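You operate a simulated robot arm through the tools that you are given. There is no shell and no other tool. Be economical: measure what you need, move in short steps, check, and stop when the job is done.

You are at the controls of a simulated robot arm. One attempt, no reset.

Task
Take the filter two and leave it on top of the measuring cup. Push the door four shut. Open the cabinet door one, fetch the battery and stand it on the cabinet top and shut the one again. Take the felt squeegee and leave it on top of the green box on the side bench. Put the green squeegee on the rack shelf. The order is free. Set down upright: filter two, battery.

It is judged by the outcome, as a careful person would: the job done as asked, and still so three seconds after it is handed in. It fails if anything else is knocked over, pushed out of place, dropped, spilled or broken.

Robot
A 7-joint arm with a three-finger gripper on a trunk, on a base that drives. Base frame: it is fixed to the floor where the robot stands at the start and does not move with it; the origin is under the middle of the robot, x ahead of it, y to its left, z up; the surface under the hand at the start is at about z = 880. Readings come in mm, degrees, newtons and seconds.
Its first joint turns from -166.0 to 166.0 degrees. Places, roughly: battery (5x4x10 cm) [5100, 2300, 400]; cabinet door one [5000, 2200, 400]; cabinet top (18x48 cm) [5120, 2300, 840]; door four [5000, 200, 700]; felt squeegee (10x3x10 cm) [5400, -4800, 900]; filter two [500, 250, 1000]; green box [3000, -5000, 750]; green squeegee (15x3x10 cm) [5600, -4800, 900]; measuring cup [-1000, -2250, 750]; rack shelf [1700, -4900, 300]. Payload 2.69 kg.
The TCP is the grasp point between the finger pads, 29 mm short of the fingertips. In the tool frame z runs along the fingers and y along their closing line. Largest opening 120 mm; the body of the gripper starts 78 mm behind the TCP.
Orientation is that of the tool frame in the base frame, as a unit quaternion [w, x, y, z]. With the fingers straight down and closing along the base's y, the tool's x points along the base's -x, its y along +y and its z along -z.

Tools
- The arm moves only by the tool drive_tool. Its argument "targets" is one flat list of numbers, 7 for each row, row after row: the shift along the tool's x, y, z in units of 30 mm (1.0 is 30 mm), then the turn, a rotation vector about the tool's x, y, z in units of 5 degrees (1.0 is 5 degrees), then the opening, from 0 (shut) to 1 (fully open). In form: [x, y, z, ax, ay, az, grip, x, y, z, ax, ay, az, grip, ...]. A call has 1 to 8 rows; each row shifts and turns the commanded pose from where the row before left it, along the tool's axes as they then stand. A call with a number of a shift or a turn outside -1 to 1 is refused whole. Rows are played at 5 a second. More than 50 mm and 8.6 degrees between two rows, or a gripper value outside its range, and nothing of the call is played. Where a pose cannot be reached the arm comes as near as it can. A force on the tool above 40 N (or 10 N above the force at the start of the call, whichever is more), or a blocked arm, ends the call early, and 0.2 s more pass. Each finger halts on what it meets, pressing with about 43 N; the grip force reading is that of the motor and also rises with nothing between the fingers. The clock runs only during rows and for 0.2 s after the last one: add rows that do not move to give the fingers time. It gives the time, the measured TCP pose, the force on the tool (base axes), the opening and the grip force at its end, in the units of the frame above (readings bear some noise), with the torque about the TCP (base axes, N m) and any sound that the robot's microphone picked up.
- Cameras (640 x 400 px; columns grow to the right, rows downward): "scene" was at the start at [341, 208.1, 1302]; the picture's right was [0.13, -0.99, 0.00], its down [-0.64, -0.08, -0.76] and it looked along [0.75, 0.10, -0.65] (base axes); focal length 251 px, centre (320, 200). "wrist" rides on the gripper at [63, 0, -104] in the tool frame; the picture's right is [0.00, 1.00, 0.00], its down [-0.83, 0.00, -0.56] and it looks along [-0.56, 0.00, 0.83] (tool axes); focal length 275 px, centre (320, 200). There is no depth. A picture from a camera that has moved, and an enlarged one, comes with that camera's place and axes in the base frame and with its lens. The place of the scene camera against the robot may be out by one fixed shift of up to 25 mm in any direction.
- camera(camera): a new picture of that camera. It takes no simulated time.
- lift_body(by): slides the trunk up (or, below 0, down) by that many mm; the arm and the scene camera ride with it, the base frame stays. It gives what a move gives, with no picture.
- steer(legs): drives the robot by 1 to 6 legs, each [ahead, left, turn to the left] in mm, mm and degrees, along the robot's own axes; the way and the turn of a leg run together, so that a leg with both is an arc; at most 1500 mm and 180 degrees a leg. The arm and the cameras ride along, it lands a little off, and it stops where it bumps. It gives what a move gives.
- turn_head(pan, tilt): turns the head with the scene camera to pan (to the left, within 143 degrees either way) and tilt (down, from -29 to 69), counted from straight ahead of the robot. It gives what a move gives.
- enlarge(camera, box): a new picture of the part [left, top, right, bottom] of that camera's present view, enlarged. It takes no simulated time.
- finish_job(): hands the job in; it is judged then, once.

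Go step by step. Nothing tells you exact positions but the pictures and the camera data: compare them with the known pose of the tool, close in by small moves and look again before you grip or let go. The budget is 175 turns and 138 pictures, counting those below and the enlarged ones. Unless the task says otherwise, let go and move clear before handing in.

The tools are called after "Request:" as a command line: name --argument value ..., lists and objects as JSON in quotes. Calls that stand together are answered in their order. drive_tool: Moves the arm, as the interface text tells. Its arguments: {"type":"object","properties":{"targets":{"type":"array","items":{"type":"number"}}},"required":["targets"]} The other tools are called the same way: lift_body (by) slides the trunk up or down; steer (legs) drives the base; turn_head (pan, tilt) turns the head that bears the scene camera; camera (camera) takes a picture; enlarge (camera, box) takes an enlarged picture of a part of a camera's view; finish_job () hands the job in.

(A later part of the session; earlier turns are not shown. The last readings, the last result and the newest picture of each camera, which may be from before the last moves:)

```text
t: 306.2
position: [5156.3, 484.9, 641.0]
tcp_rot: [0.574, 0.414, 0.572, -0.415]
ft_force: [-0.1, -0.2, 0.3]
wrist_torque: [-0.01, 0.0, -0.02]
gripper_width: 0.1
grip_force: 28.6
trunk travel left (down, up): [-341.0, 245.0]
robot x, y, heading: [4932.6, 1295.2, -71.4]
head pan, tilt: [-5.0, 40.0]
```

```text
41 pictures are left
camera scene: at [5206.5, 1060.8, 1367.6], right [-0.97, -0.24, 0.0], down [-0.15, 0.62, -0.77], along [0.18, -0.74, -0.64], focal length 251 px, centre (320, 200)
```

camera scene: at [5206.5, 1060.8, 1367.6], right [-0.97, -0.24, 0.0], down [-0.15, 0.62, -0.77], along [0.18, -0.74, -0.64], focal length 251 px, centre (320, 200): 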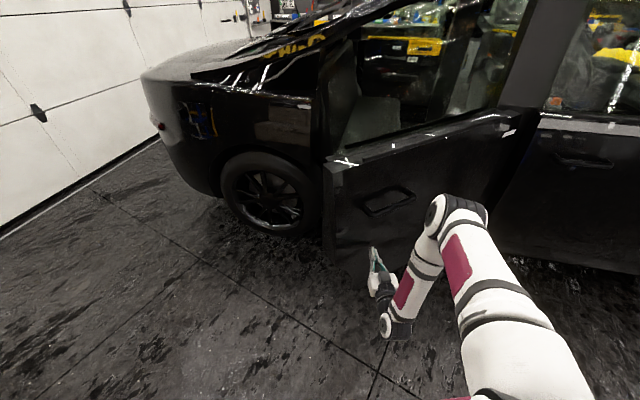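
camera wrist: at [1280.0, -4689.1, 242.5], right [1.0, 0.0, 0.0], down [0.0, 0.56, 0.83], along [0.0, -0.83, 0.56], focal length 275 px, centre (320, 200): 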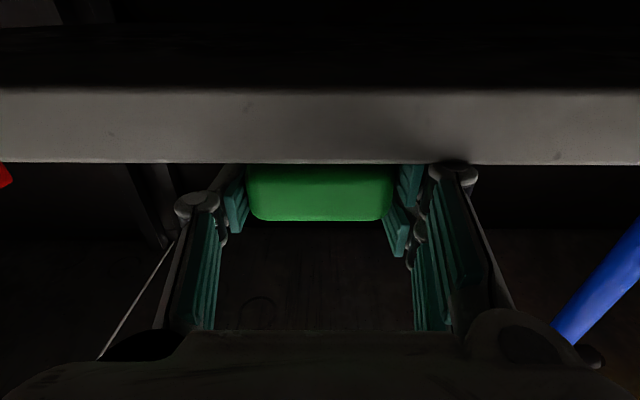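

The closed fingers are in front of the door near its free edge. I'll drive ahead slowly to push.

Request:
steer --legs '[[150, 0, 0]]'

Request:
camera --camera "scene"

```text
t: 307.6
position: [5206.5, 341.9, 637.9]
tcp_rot: [0.575, 0.413, 0.571, -0.415]
ft_force: [-0.2, 0.2, 0.1]
wrist_torque: [0.01, 0.05, -0.01]
gripper_width: 0.1
grip_force: 28.4
trunk travel left (down, up): [-341.0, 245.0]
robot x, y, heading: [4983.0, 1154.3, -71.3]
head pan, tilt: [-5.0, 40.0]
```

```text
40 pictures are left
camera scene: at [5255.5, 918.4, 1367.6], right [-0.97, -0.24, 0.0], down [-0.15, 0.62, -0.77], along [0.18, -0.74, -0.64], focal length 251 px, centre (320, 200)
```

scene: 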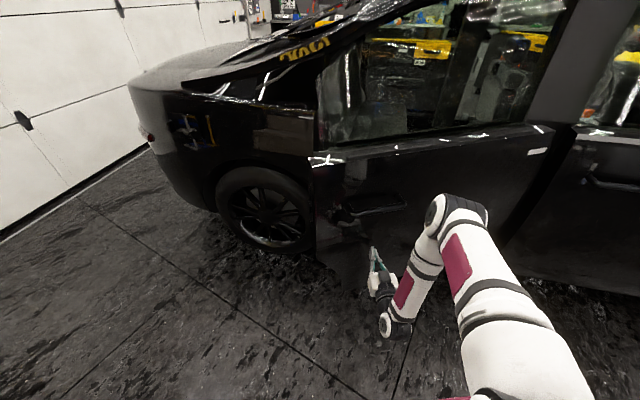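

The hand is at the door with no load showing. I'll keep pushing.

Request:
steer --legs '[[150, 0, 0]]'

Request:
camera --camera "scene"

```text
t: 308.3
position: [5207.0, 342.8, 637.6]
tcp_rot: [0.574, 0.415, 0.572, -0.413]
ft_force: [-0.3, -0.3, 0.0]
wrist_torque: [0.0, 0.02, -0.05]
gripper_width: 0.0
grip_force: 28.5
trunk travel left (down, up): [-341.0, 245.0]
robot x, y, heading: [4987.6, 1152.7, -71.2]
head pan, tilt: [-5.0, 40.0]
stopped in leg 1: the force on the tool passed its limit at 67 N (the readings are from after the stop); the commanded pose is now the measured one
```

```text
39 pictures are left
camera scene: at [5256.8, 914.5, 1367.5], right [-0.97, -0.24, 0.0], down [-0.15, 0.62, -0.77], along [0.18, -0.74, -0.64], focal length 251 px, centre (320, 200)
```

scene: 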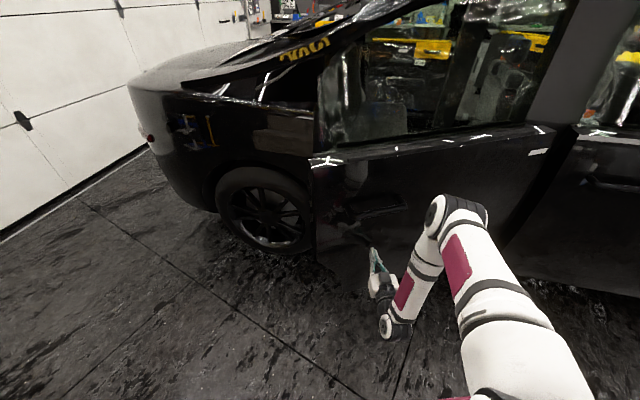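

The drive pushes too hard, so I'll push with the arm in small steps instead.

Request:
drive_tool --targets '[0, 0, 0.15, 0, 0, 0, 0, 0, 0, 0.2, 0, 0, 0, 0, 0, 0, 0.25, 0, 0, 0, 0, 0, 0, 0.3, 0, 0, 0, 0, 0, 0, 0.3, 0, 0, 0, 0, 0, 0, 0.3, 0, 0, 0, 0, 0, 0, 0.3, 0, 0, 0, 0, 0, 0, 0.3, 0, 0, 0, 0]'

Request:
camera --camera "scene"

```text
t: 310.1
position: [5225.8, 279.6, 640.0]
tcp_rot: [0.573, 0.415, 0.571, -0.416]
ft_force: [0.4, 0.5, -0.2]
wrist_torque: [0.01, -0.01, 0.0]
gripper_width: 0.0
grip_force: 28.7
trunk travel left (down, up): [-341.0, 245.0]
robot x, y, heading: [4980.8, 1154.0, -71.2]
head pan, tilt: [-5.0, 40.0]
```

```text
38 pictures are left
camera scene: at [5256.8, 914.3, 1367.5], right [-0.97, -0.24, 0.0], down [-0.15, 0.62, -0.77], along [0.18, -0.74, -0.64], focal length 251 px, centre (320, 200)
```

scene: 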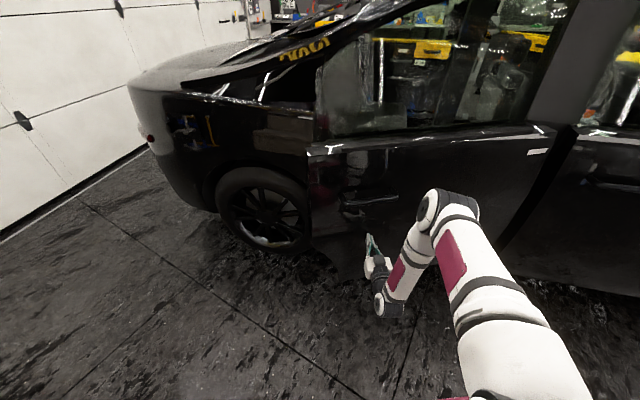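

The door is moving. I'll keep pushing with the arm.

Request:
drive_tool --targets '[0, 0, 0.25, 0, 0, 0, 0, 0, 0, 0.3, 0, 0, 0, 0, 0, 0, 0.35, 0, 0, 0, 0, 0, 0, 0.35, 0, 0, 0, 0, 0, 0, 0.35, 0, 0, 0, 0, 0, 0, 0.35, 0, 0, 0, 0, 0, 0, 0.35, 0, 0, 0, 0, 0, 0, 0.35, 0, 0, 0, 0]'

```text
t: 311.9
position: [5252.3, 205.9, 638.5]
tcp_rot: [0.574, 0.415, 0.572, -0.414]
ft_force: [0.4, 0.1, -0.5]
wrist_torque: [-0.01, 0.02, 0.02]
gripper_width: 0.0
grip_force: 29.2
trunk travel left (down, up): [-341.0, 245.0]
robot x, y, heading: [4987.8, 1151.1, -71.1]
head pan, tilt: [-5.0, 40.0]
```

The arm is at its reach limit. I'll pull it back, drive the base forward by the same amount, and continue.

Request:
drive_tool --targets '[0, 0, -1, 0, 0, 0, 0, 0, 0, -1, 0, 0, 0, 0, 0, 0, -1, 0, 0, 0, 0, 0, 0, -1, 0, 0, 0, 0, 0, 0, -1, 0, 0, 0, 0, 0, 0, 0, 0, 0, 0, 0]'

Request:
steer --legs '[[135, 0, 0]]'

Request:
drive_tool --targets '[0, 0, 0.2, 0, 0, 0, 0, 0, 0, 0.25, 0, 0, 0, 0, 0, 0, 0.3, 0, 0, 0, 0, 0, 0, 0.35, 0, 0, 0, 0, 0, 0, 0.35, 0, 0, 0, 0, 0, 0, 0.35, 0, 0, 0, 0, 0, 0, 0.35, 0, 0, 0, 0, 0, 0, 0.35, 0, 0, 0, 0]'

Request:
camera --camera "scene"

```text
t: 313.3
position: [5202.5, 349.7, 638.5]
tcp_rot: [0.574, 0.415, 0.572, -0.414]
ft_force: [-0.5, 0.4, 0.2]
wrist_torque: [-0.01, 0.01, -0.03]
gripper_width: 0.1
grip_force: 28.5
trunk travel left (down, up): [-341.0, 245.0]
robot x, y, heading: [4987.3, 1155.3, -71.2]
head pan, tilt: [-5.0, 40.0]
```

```text
t: 314.6
position: [5248.0, 218.8, 637.3]
tcp_rot: [0.573, 0.415, 0.572, -0.414]
ft_force: [-0.4, 0.2, -0.8]
wrist_torque: [0.0, 0.01, 0.01]
gripper_width: 0.1
grip_force: 28.3
trunk travel left (down, up): [-341.0, 245.0]
robot x, y, heading: [5027.7, 1024.1, -71.1]
head pan, tilt: [-5.0, 40.0]
```

```text
t: 316.4
position: [5271.0, 149.5, 639.0]
tcp_rot: [0.575, 0.415, 0.571, -0.414]
ft_force: [-0.4, -0.6, 0.2]
wrist_torque: [0.01, 0.0, 0.0]
gripper_width: 0.0
grip_force: 28.6
trunk travel left (down, up): [-341.0, 245.0]
robot x, y, heading: [5026.5, 1025.3, -71.0]
head pan, tilt: [-5.0, 40.0]
```

```text
37 pictures are left
camera scene: at [5300.7, 786.3, 1367.5], right [-0.97, -0.24, 0.0], down [-0.15, 0.62, -0.77], along [0.18, -0.74, -0.64], focal length 251 px, centre (320, 200)
```

scene: 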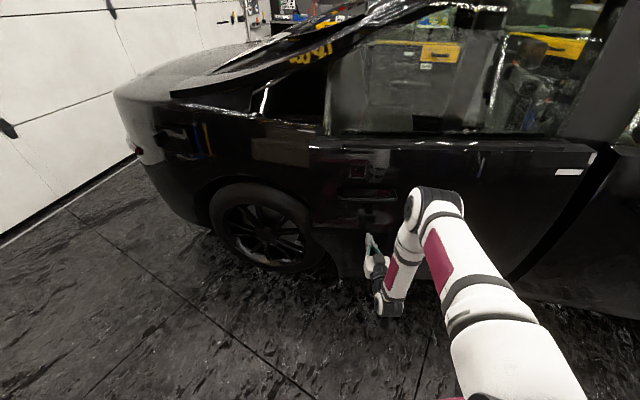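

The door is closing well. I'll continue.

Request:
drive_tool --targets '[0, 0, 0.25, 0, 0, 0, 0, 0, 0, 0.3, 0, 0, 0, 0, 0, 0, 0.3, 0, 0, 0, 0, 0, 0, 0.3, 0, 0, 0, 0, 0, 0, 0.3, 0, 0, 0, 0, 0, 0, 0.3, 0, 0, 0, 0]'

Request:
drive_tool --targets '[0, 0, -1, 0, 0, 0, 0, 0, 0, -1, 0, 0, 0, 0, 0, 0, -1, 0, 0, 0, 0, 0, 0, -1, 0, 0, 0, 0, 0, 0, -0.5, 0, 0, 0, 0, 0, 0, 0, 0, 0, 0, 0]'

Request:
steer --legs '[[120, 0, 0]]'

Request:
drive_tool --targets '[0, 0, 0.2, 0, 0, 0, 0, 0, 0, 0.25, 0, 0, 0, 0, 0, 0, 0.3, 0, 0, 0, 0, 0, 0, 0.3, 0, 0, 0, 0, 0, 0, 0.3, 0, 0, 0, 0, 0, 0, 0.3, 0, 0, 0, 0]'

Request:
camera --camera "scene"

```text
t: 317.8
position: [5288.1, 98.5, 639.3]
tcp_rot: [0.574, 0.415, 0.572, -0.414]
ft_force: [0.3, 0.2, 0.7]
wrist_torque: [-0.05, 0.0, 0.01]
gripper_width: 0.2
grip_force: 28.5
trunk travel left (down, up): [-341.0, 245.0]
robot x, y, heading: [5024.5, 1030.3, -71.2]
head pan, tilt: [-5.0, 40.0]
```

```text
t: 319.2
position: [5245.4, 228.6, 639.4]
tcp_rot: [0.574, 0.414, 0.573, -0.414]
ft_force: [-0.2, 1.0, 0.1]
wrist_torque: [-0.01, -0.04, 0.01]
gripper_width: 0.0
grip_force: 28.9
trunk travel left (down, up): [-341.0, 245.0]
robot x, y, heading: [5025.3, 1023.9, -71.1]
head pan, tilt: [-5.0, 40.0]
```

```text
t: 320.4
position: [5282.8, 114.5, 639.8]
tcp_rot: [0.573, 0.416, 0.572, -0.415]
ft_force: [0.5, 0.8, -0.7]
wrist_torque: [0.01, 0.02, -0.01]
gripper_width: 0.0
grip_force: 28.5
trunk travel left (down, up): [-341.0, 245.0]
robot x, y, heading: [5067.7, 912.5, -71.1]
head pan, tilt: [-5.0, 40.0]
```

```text
t: 321.8
position: [5298.2, 66.9, 640.1]
tcp_rot: [0.574, 0.416, 0.571, -0.414]
ft_force: [0.3, -0.4, -0.4]
wrist_torque: [-0.01, 0.02, -0.03]
gripper_width: 0.1
grip_force: 28.7
trunk travel left (down, up): [-341.0, 245.0]
robot x, y, heading: [5064.6, 911.3, -71.2]
head pan, tilt: [-5.0, 40.0]
```

```text
36 pictures are left
camera scene: at [5338.5, 674.0, 1367.5], right [-0.97, -0.24, 0.0], down [-0.15, 0.62, -0.77], along [0.18, -0.74, -0.64], focal length 251 px, centre (320, 200)
```

scene: 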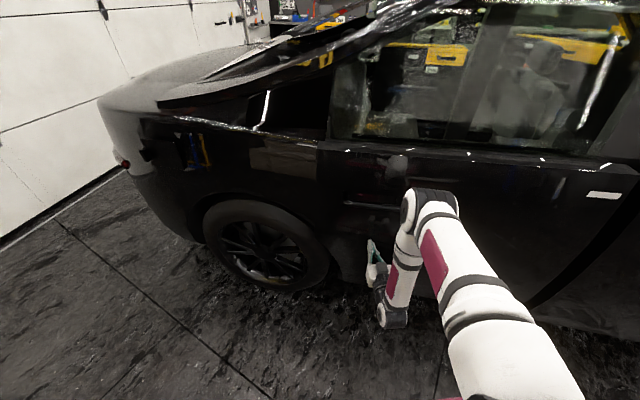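

The door is nearly flush. I'll push on until firm resistance.

Request:
drive_tool --targets '[0, 0, 0.25, 0, 0, 0, 0, 0, 0, 0.3, 0, 0, 0, 0, 0, 0, 0.3, 0, 0, 0, 0, 0, 0, 0.3, 0, 0, 0, 0, 0, 0, 0.3, 0, 0, 0, 0, 0, 0, 0.3, 0, 0, 0, 0, 0, 0, 0.3, 0, 0, 0, 0, 0, 0, 0.3, 0, 0, 0, 0]'

Request:
camera --camera "scene"

```text
t: 323.3
position: [5314.4, 20.6, 637.8]
tcp_rot: [0.573, 0.416, 0.573, -0.414]
ft_force: [-3.1, 17.5, 9.4]
wrist_torque: [-0.06, 0.04, -0.06]
gripper_width: 0.1
grip_force: 29.0
trunk travel left (down, up): [-341.0, 245.0]
robot x, y, heading: [5067.0, 913.5, -71.2]
head pan, tilt: [-5.0, 40.0]
stopped in row 7: the force on the tool passed its limit at 55 N (the readings are from after the stop); the commanded pose is now the measured one
```

```text
35 pictures are left
camera scene: at [5338.1, 675.2, 1367.8], right [-0.97, -0.24, 0.0], down [-0.15, 0.62, -0.77], along [0.18, -0.74, -0.64], focal length 251 px, centre (320, 200)
```

scene: 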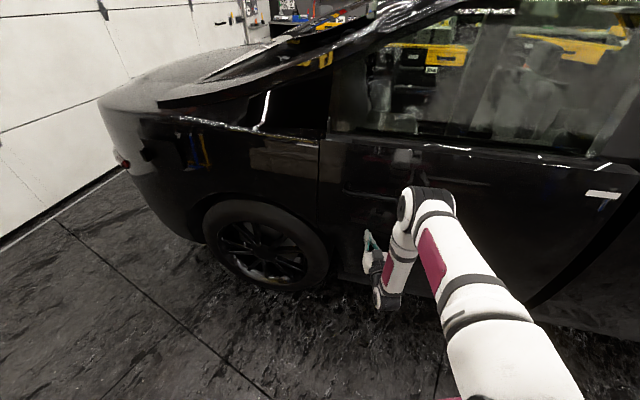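

Resistance is firm now. I'll enlarge the seam to see whether the door is flush.

Request:
enlarge --camera "scene" --box '[240, 80, 420, 260]'

Request:
drive_tool --targets '[0, 0, 0.1, 0, 0, 0, 0, 0, 0, 0.15, 0, 0, 0, 0, 0, 0, 0.15, 0, 0, 0, 0, 0, 0, 0.15, 0, 0, 0, 0]'

```text
2.22 times, centred on (330, 170) of scene
camera zoom: at [5338.1, 675.2, 1367.8], right [-0.97, -0.24, 0.0], down [-0.15, 0.62, -0.77], along [0.18, -0.74, -0.64], focal length 558 px, centre (298, 267)
```

zoom: 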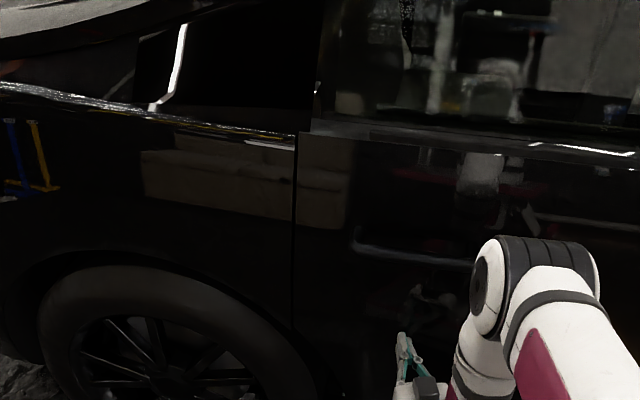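

```text
t: 323.7
position: [5314.4, 19.7, 636.6]
tcp_rot: [0.572, 0.416, 0.573, -0.413]
ft_force: [-3.3, 15.4, 8.6]
wrist_torque: [-0.08, 0.01, -0.11]
gripper_width: 0.1
grip_force: 28.8
trunk travel left (down, up): [-341.0, 245.0]
robot x, y, heading: [5066.6, 913.3, -71.7]
head pan, tilt: [-5.0, 40.0]
stopped in row 2: the force on the tool passed its limit at 45 N (the readings are from after the stop); the commanded pose is now the measured one
```

The seam is flush and the door is at a hard stop. I'll pull back and check it from further away.

Request:
drive_tool --targets '[0, 0, -1, 0, 0, 0, 0, 0, 0, -1, 0, 0, 0, 0, 0, 0, -1, 0, 0, 0, 0, 0, 0, -1, 0, 0, 0, 0, 0, 0, 0, 0, 0, 0, 0]'

Request:
steer --legs '[[-250, 0, 0]]'

Request:
enlarge --camera "scene" --box '[160, 60, 640, 360]'

```text
t: 324.9
position: [5275.8, 133.1, 635.6]
tcp_rot: [0.572, 0.416, 0.574, -0.413]
ft_force: [0.2, 0.1, 0.3]
wrist_torque: [-0.03, 0.01, 0.01]
gripper_width: 0.0
grip_force: 28.7
trunk travel left (down, up): [-341.0, 245.0]
robot x, y, heading: [5065.1, 917.2, -71.2]
head pan, tilt: [-5.0, 40.0]
```

```text
t: 326.7
position: [5194.8, 364.9, 636.3]
tcp_rot: [0.571, 0.417, 0.573, -0.414]
ft_force: [-0.3, 0.9, 0.3]
wrist_torque: [0.0, -0.02, -0.02]
gripper_width: 0.0
grip_force: 28.8
trunk travel left (down, up): [-341.0, 245.0]
robot x, y, heading: [4986.8, 1148.6, -71.1]
head pan, tilt: [-5.0, 40.0]
```

```text
1.33 times, centred on (400, 210) of scene
camera zoom: at [5258.7, 907.1, 1367.5], right [-0.97, -0.23, 0.0], down [-0.15, 0.62, -0.77], along [0.18, -0.74, -0.64], focal length 334 px, centre (213, 187)
```

zoom: 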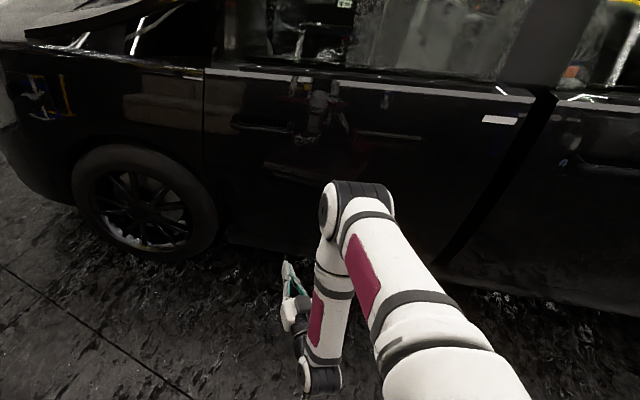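

Door four is shut. Now I'll turn to face the cabinet (+y) and look at door one.

Request:
steer --legs '[[0, 0, 161]]'

Request:
turn_head --pan 0 --tilt 30

Request:
camera --camera "scene"

```text
t: 333.9
position: [5002.3, 1956.3, 635.8]
tcp_rot: [-0.489, 0.509, -0.494, -0.507]
ft_force: [0.7, 0.0, 0.7]
wrist_torque: [0.04, 0.04, -0.02]
gripper_width: 0.0
grip_force: 28.5
trunk travel left (down, up): [-341.0, 245.0]
robot x, y, heading: [4988.7, 1148.4, 92.3]
head pan, tilt: [-5.0, 40.0]
```

```text
t: 334.6
position: [5003.4, 1956.1, 635.7]
tcp_rot: [-0.49, 0.508, -0.494, -0.507]
ft_force: [0.8, 1.0, 0.0]
wrist_torque: [-0.01, 0.01, -0.01]
gripper_width: 0.0
grip_force: 28.5
trunk travel left (down, up): [-341.0, 245.0]
robot x, y, heading: [4987.7, 1149.3, 92.7]
head pan, tilt: [0.0, 30.0]
```

```text
32 pictures are left
camera scene: at [4778.9, 1473.6, 1382.8], right [1.0, 0.04, 0.0], down [0.02, -0.5, -0.87], along [-0.04, 0.86, -0.5], focal length 251 px, centre (320, 200)
```

scene: 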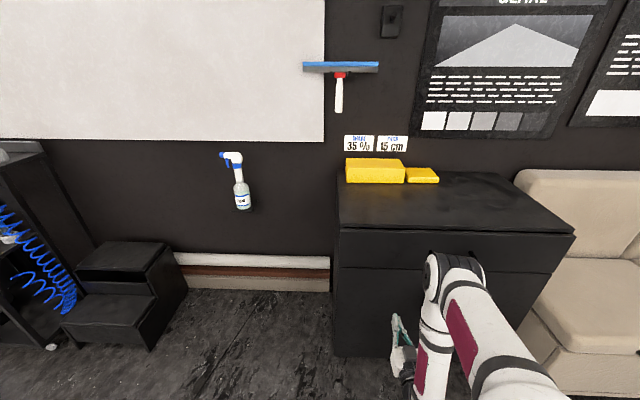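

The cabinet spans about x 4810–5630 with its front at y ≈ 2200, and the arm hides the handles. I'll strafe right for a clear look.

Request:
steer --legs '[[0, 0, -2.5], [0, -380, 0]]'

Request:
turn_head --pan 0 --tilt 40

Request:
camera --camera "scene"

```text
t: 337.4
position: [5418.9, 1955.6, 635.9]
tcp_rot: [0.5, -0.499, 0.503, 0.498]
ft_force: [0.2, -0.5, 0.2]
wrist_torque: [0.0, -0.03, 0.02]
gripper_width: 0.3
grip_force: 28.4
trunk travel left (down, up): [-341.0, 245.0]
robot x, y, heading: [5370.6, 1147.4, 90.3]
head pan, tilt: [0.0, 30.0]
```

```text
t: 338.1
position: [5419.0, 1954.7, 634.7]
tcp_rot: [0.5, -0.498, 0.505, 0.497]
ft_force: [-0.5, -0.1, 0.3]
wrist_torque: [0.01, 0.0, 0.02]
gripper_width: 0.2
grip_force: 28.5
trunk travel left (down, up): [-341.0, 245.0]
robot x, y, heading: [5370.5, 1149.3, 90.1]
head pan, tilt: [0.0, 40.0]
```

```text
31 pictures are left
camera scene: at [5175.6, 1476.9, 1367.6], right [1.0, 0.0, 0.0], down [0.0, -0.64, -0.77], along [0.0, 0.77, -0.64], focal length 251 px, centre (320, 200)
```

scene: 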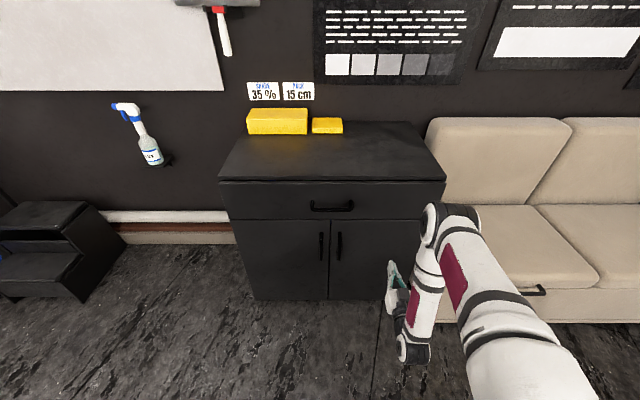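

The handles are clear: door one's handle is at about (5180, 2180, z 390–585). I'll line the hand up with it and lower the trunk.

Request:
steer --legs '[[0, 238, 0]]'

Request:
lift_body --by -140

Request:
drive_tool --targets '[0, 0, 0, 0, 0, 0, 0.4, 0, 0, 0, 0, 0, 0, 0.4]'

Request:
camera --camera "wrist"

Request:
camera --camera "scene"

```text
t: 339.9
position: [5184.1, 1955.3, 635.4]
tcp_rot: [0.5, -0.498, 0.506, 0.496]
ft_force: [0.3, 0.7, 0.1]
wrist_torque: [0.02, 0.01, 0.01]
gripper_width: 0.0
grip_force: 28.5
trunk travel left (down, up): [-341.0, 245.0]
robot x, y, heading: [5132.9, 1142.1, 89.8]
head pan, tilt: [0.0, 40.0]
```

```text
t: 341.6
position: [5183.9, 1955.7, 496.9]
tcp_rot: [0.501, -0.497, 0.506, 0.496]
ft_force: [-0.4, -0.1, 0.6]
wrist_torque: [-0.01, -0.01, -0.02]
gripper_width: 0.0
grip_force: 28.6
trunk travel left (down, up): [-201.0, 385.0]
robot x, y, heading: [5131.9, 1149.7, 89.9]
head pan, tilt: [0.0, 40.0]
```

```text
t: 342.1
position: [5183.9, 1955.1, 494.9]
tcp_rot: [0.501, -0.498, 0.505, 0.497]
ft_force: [-0.4, 0.7, 0.5]
wrist_torque: [0.03, 0.01, -0.02]
gripper_width: 48.1
grip_force: 0.1
trunk travel left (down, up): [-201.0, 385.0]
robot x, y, heading: [5131.6, 1147.9, 89.7]
head pan, tilt: [0.0, 40.0]
```

```text
30 pictures are left
camera wrist: at [5181.5, 1849.7, 432.4], right [-1.0, 0.01, 0.0], down [-0.01, -0.55, 0.83], along [0.01, 0.83, 0.55], focal length 275 px, centre (320, 200)
```

wrist: 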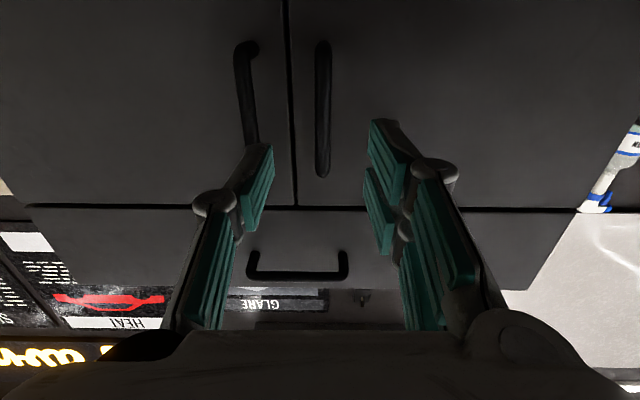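

```text
29 pictures are left
camera scene: at [4938.7, 1526.0, 1228.1], right [1.0, 0.0, 0.0], down [0.0, -0.64, -0.77], along [0.0, 0.77, -0.64], focal length 251 px, centre (320, 200)
```

scene: 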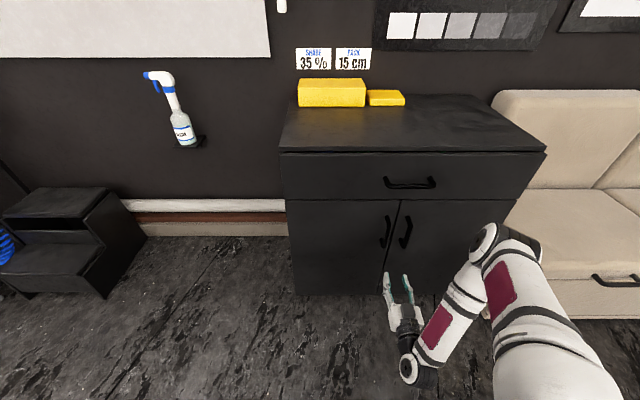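

Door one's handle is at x ≈ 5180, y ≈ 2165, z ≈ 520. I'll advance to just before it and check.

Request:
steer --legs '[[70, 0, 0]]'

Request:
drive_tool --targets '[-0.3, 0.13, 1, 0, 0, 0, 0.4, -0.3, 0, 1, 0, 0, 0, 0.4, 0, 0, 1, 0, 0, 0, 0.4, 0, 0, 0, 0, 0, 0, 0.4]'

Request:
camera --camera "wrist"

```text
t: 343.2
position: [5183.8, 2025.2, 496.0]
tcp_rot: [0.5, -0.498, 0.506, 0.496]
ft_force: [-0.1, -0.6, -0.3]
wrist_torque: [0.02, -0.03, 0.0]
gripper_width: 48.0
grip_force: 0.2
trunk travel left (down, up): [-201.0, 385.0]
robot x, y, heading: [5130.9, 1218.4, 89.9]
head pan, tilt: [0.0, 40.0]
```

```text
t: 344.2
position: [5180.7, 2115.7, 513.0]
tcp_rot: [0.5, -0.498, 0.505, 0.497]
ft_force: [-0.1, -0.3, 0.1]
wrist_torque: [0.02, -0.01, -0.04]
gripper_width: 48.0
grip_force: 0.0
trunk travel left (down, up): [-201.0, 385.0]
robot x, y, heading: [5131.2, 1219.9, 90.1]
head pan, tilt: [0.0, 40.0]
```

```text
28 pictures are left
camera wrist: at [5178.5, 2010.5, 450.0], right [-1.0, 0.01, 0.0], down [-0.01, -0.55, 0.83], along [0.01, 0.83, 0.55], focal length 275 px, centre (320, 200)
```

wrist: 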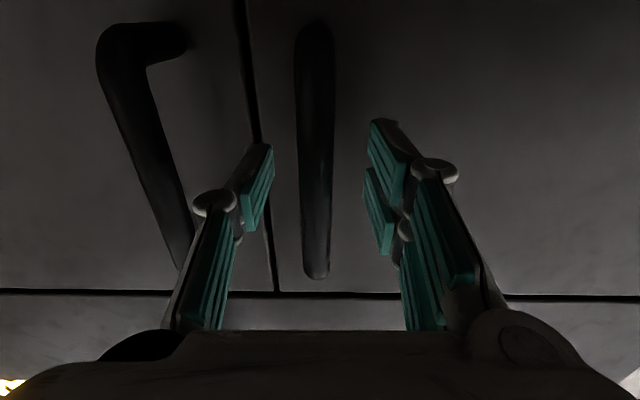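

The bar is centred between the fingers. I'll advance 35 mm and close on it.

Request:
drive_tool --targets '[0, 0, 0.4, 0, 0, 0, 0.4, 0, 0, 0.4, 0, 0, 0, 0.4, 0, 0, 0.35, 0, 0, 0, 0.4, 0, 0, 0, 0, 0, 0, 0, 0, 0, 0, 0, 0, 0, 0, 0, 0, 0, 0, 0, 0, 0]'

Request:
camera --camera "wrist"

```text
t: 344.9
position: [5179.7, 2142.3, 512.0]
tcp_rot: [0.498, -0.498, 0.506, 0.498]
ft_force: [-0.6, -14.7, 7.7]
wrist_torque: [0.39, 0.16, 0.32]
gripper_width: 51.3
grip_force: 1.7
trunk travel left (down, up): [-201.0, 385.0]
robot x, y, heading: [5132.3, 1214.1, 89.9]
head pan, tilt: [0.0, 40.0]
stopped in row 3: the force on the tool passed its limit at 54 N (the readings are from after the stop); the commanded pose is now the measured one
```

```text
27 pictures are left
camera wrist: at [5177.2, 2036.8, 449.8], right [-1.0, 0.01, 0.0], down [0.0, -0.55, 0.84], along [0.01, 0.84, 0.55], focal length 275 px, centre (320, 200)
```

wrist: 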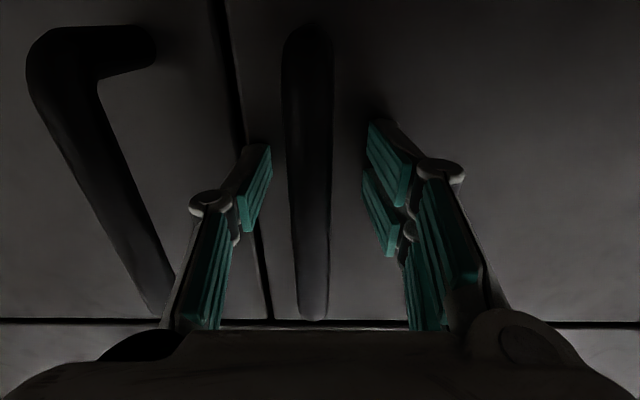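

The fingertips touched the door face at y ≈ 2171, so the bar is between the pads. I'll back off 3 mm and close.

Request:
drive_tool --targets '[0, 0, -0.12, 0, 0, 0, 0.4, 0, 0, 0, 0, 0, 0, 0.1, 0, 0, 0, 0, 0, 0, 0, 0, 0, 0, 0, 0, 0, 0, 0, 0, 0, 0, 0, 0, 0]'

```text
t: 346.1
position: [5181.5, 2138.2, 512.1]
tcp_rot: [0.499, -0.499, 0.506, 0.496]
ft_force: [30.3, -4.0, -1.1]
wrist_torque: [-0.08, -0.3, 0.55]
gripper_width: 17.2
grip_force: 39.2
trunk travel left (down, up): [-201.0, 385.0]
robot x, y, heading: [5134.7, 1215.4, 90.0]
head pan, tilt: [0.0, 40.0]
```

The handle is held. I'll pull the door open along its arc, turning the hand with it.

Request:
drive_tool --targets '[0, 0.04, -0.5, 0.47, 0, 0, 0, 0, 0.04, -0.8, 0.75, 0, 0, 0, 0, 0.04, -0.8, 0.75, 0, 0, 0, 0, 0.04, -0.8, 0.75, 0, 0, 0]'

Request:
camera --camera "scene"

```text
t: 347.1
position: [5161.8, 2052.2, 512.0]
tcp_rot: [0.55, -0.438, 0.561, 0.437]
ft_force: [-15.2, 4.8, -9.1]
wrist_torque: [-0.22, -0.04, 0.0]
gripper_width: 17.0
grip_force: 39.6
trunk travel left (down, up): [-201.0, 385.0]
robot x, y, heading: [5127.9, 1215.2, 90.2]
head pan, tilt: [0.0, 40.0]
```

```text
26 pictures are left
camera scene: at [4937.2, 1595.8, 1227.8], right [1.0, 0.0, 0.0], down [0.0, -0.64, -0.77], along [0.0, 0.77, -0.64], focal length 251 px, centre (320, 200)
```

scene: 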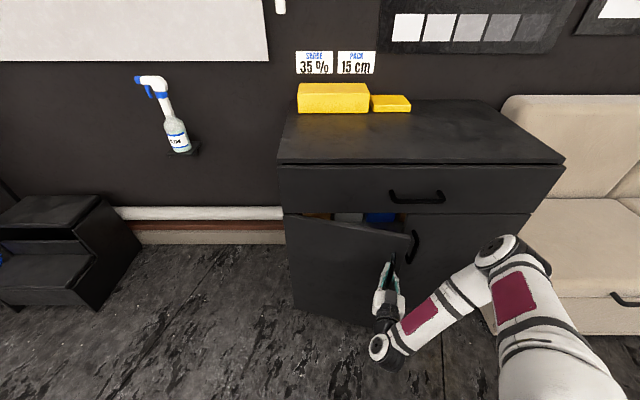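

The door is following, about 14° open. I'll continue along the arc.

Request:
drive_tool --targets '[0, 0.12, -0.8, 0.75, 0, 0, 0, 0, 0.08, -0.8, 0.75, 0, 0, 0, 0, 0.06, -0.8, 0.75, 0, 0, 0, 0, 0.06, -0.8, 0.75, 0, 0, 0]'

```text
t: 347.7
position: [5147.5, 2018.9, 511.6]
tcp_rot: [0.569, -0.413, 0.581, 0.41]
ft_force: [-1.9, 0.2, -4.9]
wrist_torque: [-0.07, -0.06, 0.01]
gripper_width: 17.0
grip_force: 39.3
out of reach, approached as far as the arm can: row 2
trunk travel left (down, up): [-201.0, 385.0]
robot x, y, heading: [5131.4, 1218.1, 90.0]
head pan, tilt: [0.0, 40.0]
stopped in row 2: the force on the tool passed its limit at 45 N (the readings are from after the stop); the commanded pose is now the measured one
```

The arm can't pull further in, but the door is about 20° open. I'll release the handle, back off, and then use the hand inside the door's edge to swing it open.

Request:
drive_tool --targets '[0, 0, 0, 0, 0, 0, 0.25, 0, 0, 0, 0, 0, 0, 0.4, 0, 0, 0, 0, 0, 0, 0.4]'

Request:
steer --legs '[[-110, 0, 0]]'

Request:
drive_tool --targets '[0, 0, 0, -0.9, 0, 0, 0, 0, 0, 0, -0.9, 0, 0, 0, 0, 0, 0, -0.9, 0, 0, 0, 0, 0, 0, -0.9, 0, 0, 0, 0, 0, 0, -0.6, 0, 0, 0, 0, 0, 0, 0, 0, 0, 0]'

Request:
camera --camera "scene"

```text
t: 348.5
position: [5148.4, 2020.7, 512.5]
tcp_rot: [0.57, -0.412, 0.581, 0.41]
ft_force: [0.1, -0.8, -0.5]
wrist_torque: [-0.03, 0.01, -0.02]
gripper_width: 47.9
grip_force: 0.1
trunk travel left (down, up): [-201.0, 385.0]
robot x, y, heading: [5134.0, 1219.4, 90.0]
head pan, tilt: [0.0, 40.0]
```

```text
t: 349.7
position: [5147.7, 1908.3, 512.4]
tcp_rot: [0.57, -0.412, 0.582, 0.409]
ft_force: [-1.3, 0.2, -0.6]
wrist_torque: [0.02, -0.01, 0.02]
gripper_width: 48.0
grip_force: 0.0
trunk travel left (down, up): [-201.0, 385.0]
robot x, y, heading: [5126.9, 1104.5, 90.0]
head pan, tilt: [0.0, 40.0]
```

```text
t: 351.1
position: [5148.3, 1908.2, 512.6]
tcp_rot: [-0.485, 0.51, -0.496, -0.509]
ft_force: [-0.1, 0.5, -0.2]
wrist_torque: [0.02, -0.03, 0.04]
gripper_width: 0.1
grip_force: 28.7
trunk travel left (down, up): [-201.0, 385.0]
robot x, y, heading: [5132.2, 1104.9, 90.0]
head pan, tilt: [0.0, 40.0]
```

```text
25 pictures are left
camera scene: at [4937.8, 1484.1, 1228.1], right [1.0, 0.0, 0.0], down [0.0, -0.64, -0.77], along [0.0, 0.77, -0.64], focal length 251 px, centre (320, 200)
```

scene: 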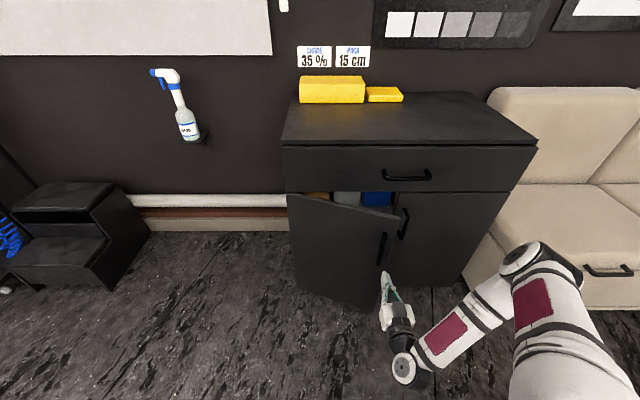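

Door one stands about 20° open. I'll move right past its edge, then forward so the fingers are just inside the edge line.

Request:
steer --legs '[[0, -100, 0], [155, 0, 0]]'

Request:
camera --camera "scene"

```text
t: 353.2
position: [5250.1, 2064.5, 512.8]
tcp_rot: [-0.485, 0.509, -0.497, -0.509]
ft_force: [0.0, 0.2, -0.2]
wrist_torque: [-0.02, 0.01, -0.01]
gripper_width: 0.2
grip_force: 28.7
trunk travel left (down, up): [-201.0, 385.0]
robot x, y, heading: [5232.1, 1260.6, 89.9]
head pan, tilt: [0.0, 40.0]
```

```text
24 pictures are left
camera scene: at [5039.9, 1641.2, 1228.1], right [1.0, 0.0, 0.0], down [0.0, -0.64, -0.77], along [0.0, 0.77, -0.64], focal length 251 px, centre (320, 200)
```

scene: 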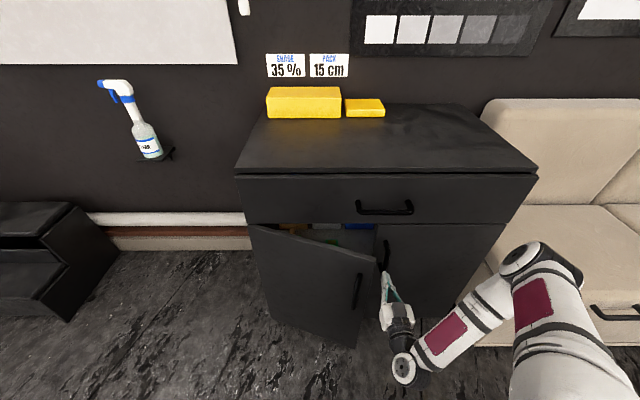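

The fingers are just right of the door's edge. I'll sweep the hand left to swing the door open.

Request:
drive_tool --targets '[0, 0.6, 0, 0, 0, 0, 0, 0, 0.6, 0, 0, 0, 0, 0, 0, 0.5, 0, 0, 0, 0, 0, 0, 0.5, 0, 0, 0, 0, 0, 0, 0.5, 0, 0, 0, 0, 0, 0, 0.5, 0, 0, 0, 0, 0, 0, 0.5, 0, 0, 0, 0, 0, 0, 0.5, 0, 0, 0, 0, 0]'

Request:
camera --camera "scene"

```text
t: 354.0
position: [5214.2, 2062.2, 513.4]
tcp_rot: [-0.493, 0.506, -0.499, -0.502]
ft_force: [4.5, -1.3, 2.1]
wrist_torque: [0.01, -0.01, 0.05]
gripper_width: 0.0
grip_force: 28.6
trunk travel left (down, up): [-201.0, 385.0]
robot x, y, heading: [5233.8, 1262.1, 89.9]
head pan, tilt: [0.0, 40.0]
stopped in row 3: the force on the tool passed its limit at 54 N (the readings are from after the stop); the commanded pose is now the measured one
```

```text
23 pictures are left
camera scene: at [5040.7, 1641.2, 1228.1], right [1.0, 0.0, 0.0], down [0.0, -0.64, -0.77], along [0.0, 0.77, -0.64], focal length 251 px, centre (320, 200)
```

scene: 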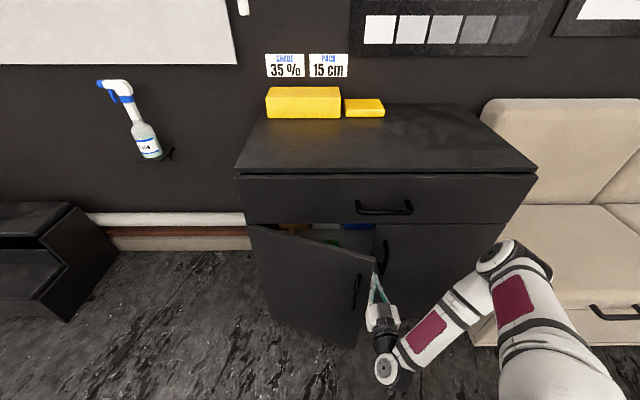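

Pushing sideways on the edge jams because the door must swing outward. I'll move right, turn the hand 45° to the left and hook the fingers behind the edge, then back up.

Request:
drive_tool --targets '[0, -0.9, 0, 0, 0, 0, 0, 0, -0.5, 0, -1, 0, 0, 0, 0, 0, 0, -1, 0, 0, 0, 0, 0, 0, -1, 0, 0, 0, 0, 0, 0, -1, 0, 0, 0, 0, 0, 0, -1, 0, 0, 0, 0, 0, 0, -1, 0, 0, 0, 0, 0, 0, -1, 0, 0, 0]'

Request:
drive_tool --targets '[0, 0, 0.5, -1, 0, 0, 0, 0, 0, 0.8, -1, 0, 0, 0, 0, 0, 0.8, 0, 0, 0, 0, 0, 0, 0.1, 0, 0, 0, 0]'

Request:
camera --camera "scene"

```text
t: 355.8
position: [5254.9, 2064.4, 512.0]
tcp_rot: [-0.318, 0.631, -0.326, -0.628]
ft_force: [0.2, 0.0, -0.4]
wrist_torque: [-0.02, 0.0, -0.04]
gripper_width: 0.0
grip_force: 28.5
trunk travel left (down, up): [-201.0, 385.0]
robot x, y, heading: [5235.6, 1264.7, 89.8]
head pan, tilt: [0.0, 40.0]
```

```text
t: 356.8
position: [5211.2, 2112.1, 513.6]
tcp_rot: [-0.261, 0.657, -0.268, -0.655]
ft_force: [0.4, 0.1, -0.7]
wrist_torque: [0.02, 0.0, -0.03]
gripper_width: 0.2
grip_force: 28.3
trunk travel left (down, up): [-201.0, 385.0]
robot x, y, heading: [5232.7, 1268.7, 89.7]
head pan, tilt: [0.0, 40.0]
```

```text
22 pictures are left
camera scene: at [5040.6, 1641.3, 1228.1], right [1.0, 0.0, 0.0], down [0.0, -0.64, -0.77], along [0.0, 0.77, -0.64], focal length 251 px, centre (320, 200)
```

scene: 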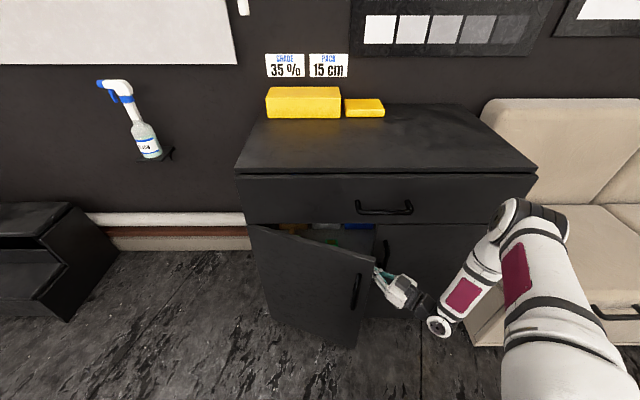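

The fingertips are just behind the edge. I'll reach a little deeper, then draw the hand back against the inner face.

Request:
drive_tool --targets '[0, 0, 0.7, 0, 0, 0, 0, 0, 0, 0.5, 0, 0, 0, 0, 0, 0.5, 0, 0, 0, 0, 0, 0, 0.3, 0, 0, 0, 0, 0]'

Request:
steer --legs '[[-90, 0, 0]]'

Request:
camera --camera "scene"

```text
t: 357.8
position: [5168.8, 2120.5, 512.9]
tcp_rot: [-0.261, 0.656, -0.27, -0.655]
ft_force: [0.1, 0.4, 0.3]
wrist_torque: [0.01, -0.01, 0.02]
gripper_width: 0.0
grip_force: 28.8
trunk travel left (down, up): [-201.0, 385.0]
robot x, y, heading: [5234.7, 1264.8, 90.1]
head pan, tilt: [0.0, 40.0]
```

```text
t: 358.9
position: [5167.6, 2030.1, 512.4]
tcp_rot: [-0.26, 0.657, -0.267, -0.655]
ft_force: [-1.0, 0.5, 0.4]
wrist_torque: [0.01, -0.01, -0.01]
gripper_width: 0.0
grip_force: 28.9
trunk travel left (down, up): [-201.0, 385.0]
robot x, y, heading: [5235.2, 1171.4, 89.8]
head pan, tilt: [0.0, 40.0]
```

```text
21 pictures are left
camera scene: at [5040.3, 1550.1, 1228.1], right [1.0, 0.0, 0.0], down [0.0, -0.64, -0.77], along [0.0, 0.77, -0.64], focal length 251 px, centre (320, 200)
```

scene: 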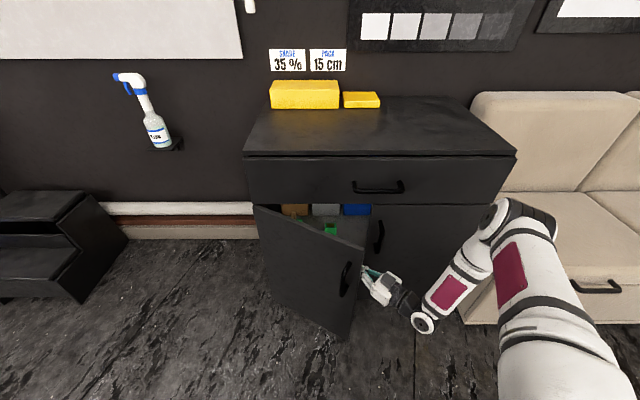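

It works: the door is at about 30°. I'll keep following the arc, going back and left.

Request:
steer --legs '[[-65, 45, 0], [-65, 75, 0]]'

Request:
camera --camera "scene"

```text
t: 360.7
position: [5046.1, 1900.9, 512.2]
tcp_rot: [-0.261, 0.656, -0.268, -0.655]
ft_force: [0.6, 0.3, 0.7]
wrist_torque: [0.0, 0.0, -0.04]
gripper_width: 0.0
grip_force: 29.1
trunk travel left (down, up): [-201.0, 385.0]
robot x, y, heading: [5113.5, 1044.1, 90.0]
head pan, tilt: [0.0, 40.0]
```

```text
20 pictures are left
camera scene: at [4919.0, 1421.4, 1228.1], right [1.0, 0.0, 0.0], down [0.0, -0.64, -0.77], along [0.0, 0.77, -0.64], focal length 251 px, centre (320, 200)
```

scene: 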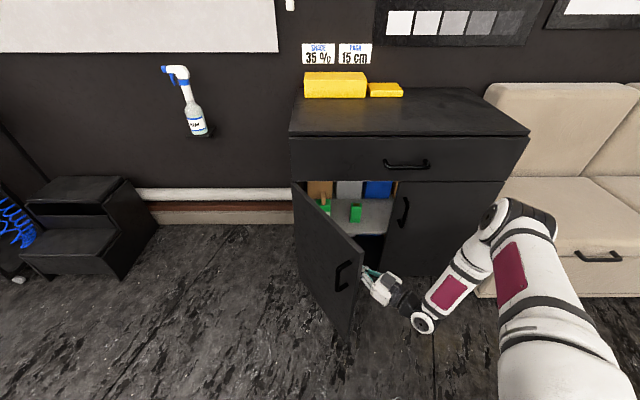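

The door is at about 55°. I'll continue left to about 85°.

Request:
steer --legs '[[-50, 100, 0], [-10, 90, 0]]'

Request:
camera --camera "scene"

```text
t: 362.6
position: [4858.4, 1841.4, 513.6]
tcp_rot: [-0.261, 0.656, -0.269, -0.655]
ft_force: [0.7, 0.3, -0.1]
wrist_torque: [-0.02, -0.04, -0.04]
gripper_width: 0.4
grip_force: 28.8
trunk travel left (down, up): [-201.0, 385.0]
robot x, y, heading: [4923.5, 983.3, 89.6]
head pan, tilt: [0.0, 40.0]
```

```text
19 pictures are left
camera scene: at [4729.1, 1363.1, 1228.1], right [1.0, -0.01, 0.0], down [0.0, -0.64, -0.77], along [0.0, 0.77, -0.64], focal length 251 px, centre (320, 200)
```

scene: 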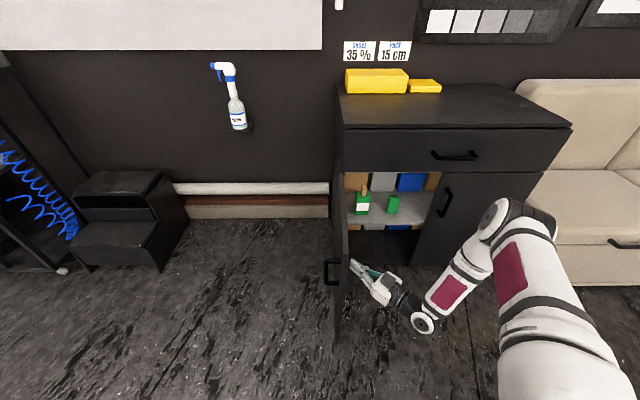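

Door one is wide open. I'll enlarge the inside to find the battery.

Request:
enlarge --camera "scene" --box '[335, 160, 450, 260]'

```text
4.00 times, centred on (392, 210) of scene
camera zoom: at [4729.1, 1363.1, 1228.1], right [1.0, -0.01, 0.0], down [0.0, -0.64, -0.77], along [0.0, 0.77, -0.64], focal length 1004 px, centre (30, 160)
```

zoom: 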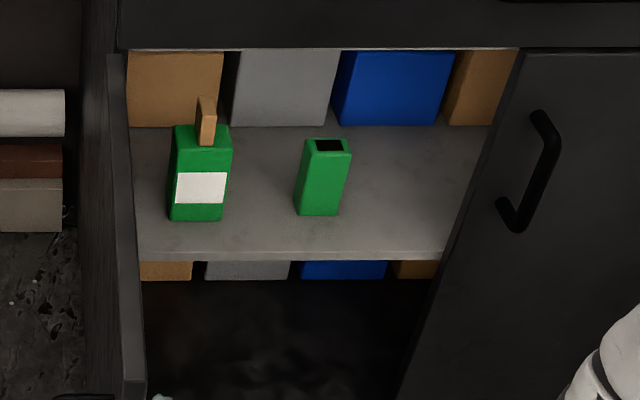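

The battery is the green block with the black top, at about (5085, 2290), standing on a shelf at z ≈ 364. I'll move right away from the door, straighten the hand and lower it to z ≈ 445.

Request:
steer --legs '[[0, -225, 0]]'

Request:
drive_tool --targets '[0, 0, 0, 1, 0, 0, 0.3, 0, 0, 0, 1, 0, 0, 0.65, 0, 0, 0, 1, 0, 0, 0.65, 0, 0, 0, 1, 0, 0, 0.65, 0, 0, 0, 1, 0, 0, 0.65, 0, 0, 0, 1, 0, 0, 0.65, 0, 0, 0, 1, 0, 0, 0.65, 0, 0, 0, 1, 0, 0, 0.65]'

Request:
lift_body --by -68

Request:
camera --camera "wrist"

```text
t: 364.4
position: [5088.2, 1840.4, 513.6]
tcp_rot: [-0.263, 0.656, -0.272, -0.654]
ft_force: [-0.2, 0.5, -0.9]
wrist_torque: [-0.01, 0.02, -0.01]
gripper_width: 0.0
grip_force: 28.4
trunk travel left (down, up): [-201.0, 385.0]
robot x, y, heading: [5150.4, 982.2, 89.4]
head pan, tilt: [0.0, 40.0]
```

```text
t: 366.1
position: [5086.4, 1838.9, 511.5]
tcp_rot: [-0.471, 0.526, -0.479, -0.521]
ft_force: [-0.3, 1.0, 0.5]
wrist_torque: [-0.02, 0.01, 0.0]
gripper_width: 77.9
grip_force: 0.0
trunk travel left (down, up): [-201.0, 385.0]
robot x, y, heading: [5145.9, 981.1, 89.5]
head pan, tilt: [0.0, 40.0]
```

```text
t: 367.2
position: [5088.3, 1839.3, 444.8]
tcp_rot: [-0.471, 0.526, -0.478, -0.522]
ft_force: [-0.3, -0.1, -0.7]
wrist_torque: [0.0, 0.0, -0.03]
gripper_width: 77.7
grip_force: 0.1
trunk travel left (down, up): [-133.0, 453.0]
robot x, y, heading: [5148.2, 980.1, 89.3]
head pan, tilt: [0.0, 40.0]
```

```text
17 pictures are left
camera wrist: at [5097.6, 1735.0, 382.3], right [-1.0, -0.1, 0.0], down [0.05, -0.54, 0.84], along [-0.08, 0.83, 0.55], focal length 275 px, centre (320, 200)
```

wrist: 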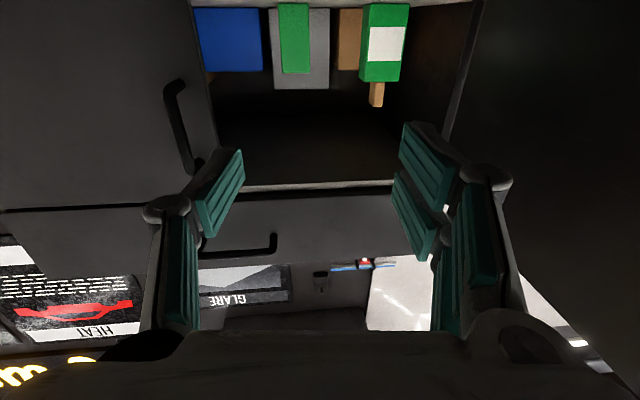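

The battery is centred near x ≈ 5091, top z ≈ 463. I'll straighten the last few degrees and drive ahead.

Request:
drive_tool --targets '[0, 0, 0, 0.6, 0, 0, 0.65, 0, 0, 0, 0.5, 0, 0, 0.65, 0, 0, 0, 0, 0, 0, 0.65]'

Request:
steer --legs '[[345, 0, 0]]'

Request:
camera --camera "wrist"

```text
t: 368.0
position: [5087.7, 1839.0, 444.8]
tcp_rot: [-0.496, 0.503, -0.503, -0.498]
ft_force: [1.1, -0.3, 1.0]
wrist_torque: [-0.01, 0.0, 0.01]
gripper_width: 77.8
grip_force: 0.1
trunk travel left (down, up): [-133.0, 453.0]
robot x, y, heading: [5146.8, 981.5, 89.1]
head pan, tilt: [0.0, 40.0]
```

```text
t: 370.4
position: [5094.5, 2182.1, 442.7]
tcp_rot: [0.497, -0.502, 0.506, 0.495]
ft_force: [0.4, -0.7, -1.0]
wrist_torque: [0.04, 0.0, 0.0]
gripper_width: 78.3
grip_force: 0.2
trunk travel left (down, up): [-133.0, 453.0]
robot x, y, heading: [5155.6, 1326.9, 89.2]
head pan, tilt: [0.0, 40.0]
stopped in leg 1: the robot was blocked; the commanded pose is now the measured one
```

```text
16 pictures are left
camera wrist: at [5092.6, 2075.2, 380.6], right [-1.0, 0.01, 0.0], down [0.0, -0.54, 0.84], along [0.0, 0.84, 0.54], focal length 275 px, centre (320, 200)
```

wrist: 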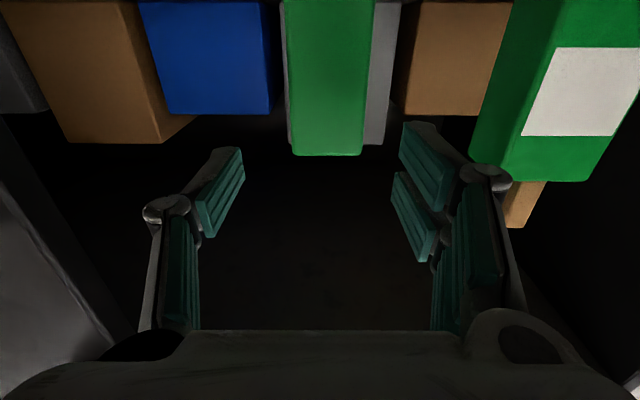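

The drive stopped after almost the full distance and the battery lies straight ahead, 4 mm off. I'll correct sideways and reach in with the arm.

Request:
drive_tool --targets '[0, 0.15, 0.8, 0, 0, 0, 0.65, 0, 0, 0.8, 0, 0, 0, 0.65, 0, 0, 0.8, 0, 0, 0, 0.65, 0, 0, 0.5, 0, 0, 0, 0.65, 0, 0, 0.4, 0, 0, 0, 0.65, 0, 0, 0, 0, 0, 0, 0.65]'

Request:
camera --camera "wrist"

```text
t: 372.0
position: [5130.9, 2240.3, 384.8]
tcp_rot: [0.485, -0.496, 0.562, 0.451]
ft_force: [0.6, 0.7, 5.6]
wrist_torque: [0.16, 0.2, -0.09]
gripper_width: 77.5
grip_force: 0.1
trunk travel left (down, up): [-133.0, 453.0]
robot x, y, heading: [5152.4, 1327.2, 89.3]
head pan, tilt: [0.0, 40.0]
stopped in row 6: the arm was blocked; the commanded pose is now the measured one
```

```text
15 pictures are left
camera wrist: at [5118.3, 2129.4, 333.2], right [-0.99, 0.1, 0.02], down [-0.03, -0.45, 0.89], along [0.1, 0.89, 0.45], focal length 275 px, centre (320, 200)
```

wrist: 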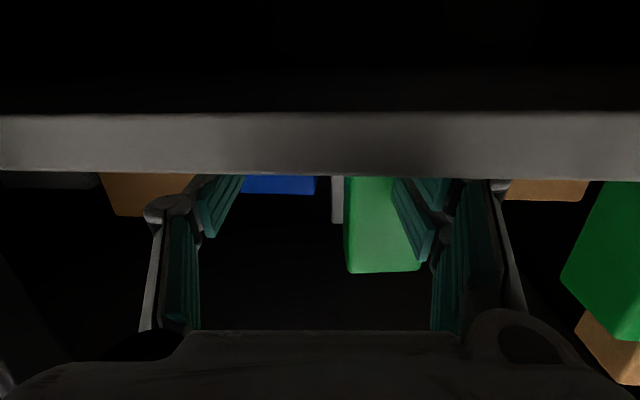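

The arm was blocked and the hand sagged off line. I'll look at what is touching before moving.

Request:
camera --camera "scene"

```text
14 pictures are left
camera scene: at [4962.8, 1718.2, 1161.4], right [1.0, -0.01, 0.0], down [-0.01, -0.64, -0.77], along [0.01, 0.77, -0.64], focal length 251 px, centre (320, 200)
```

scene: 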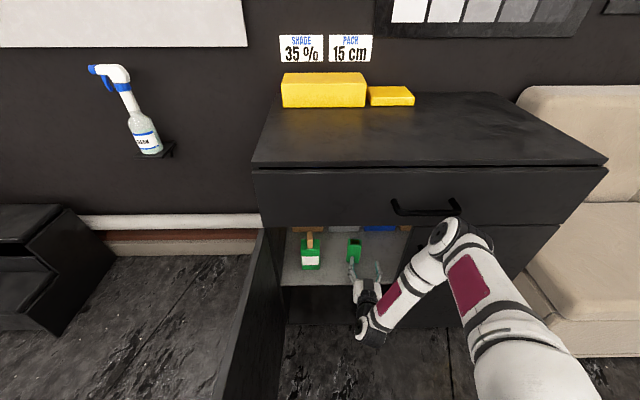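

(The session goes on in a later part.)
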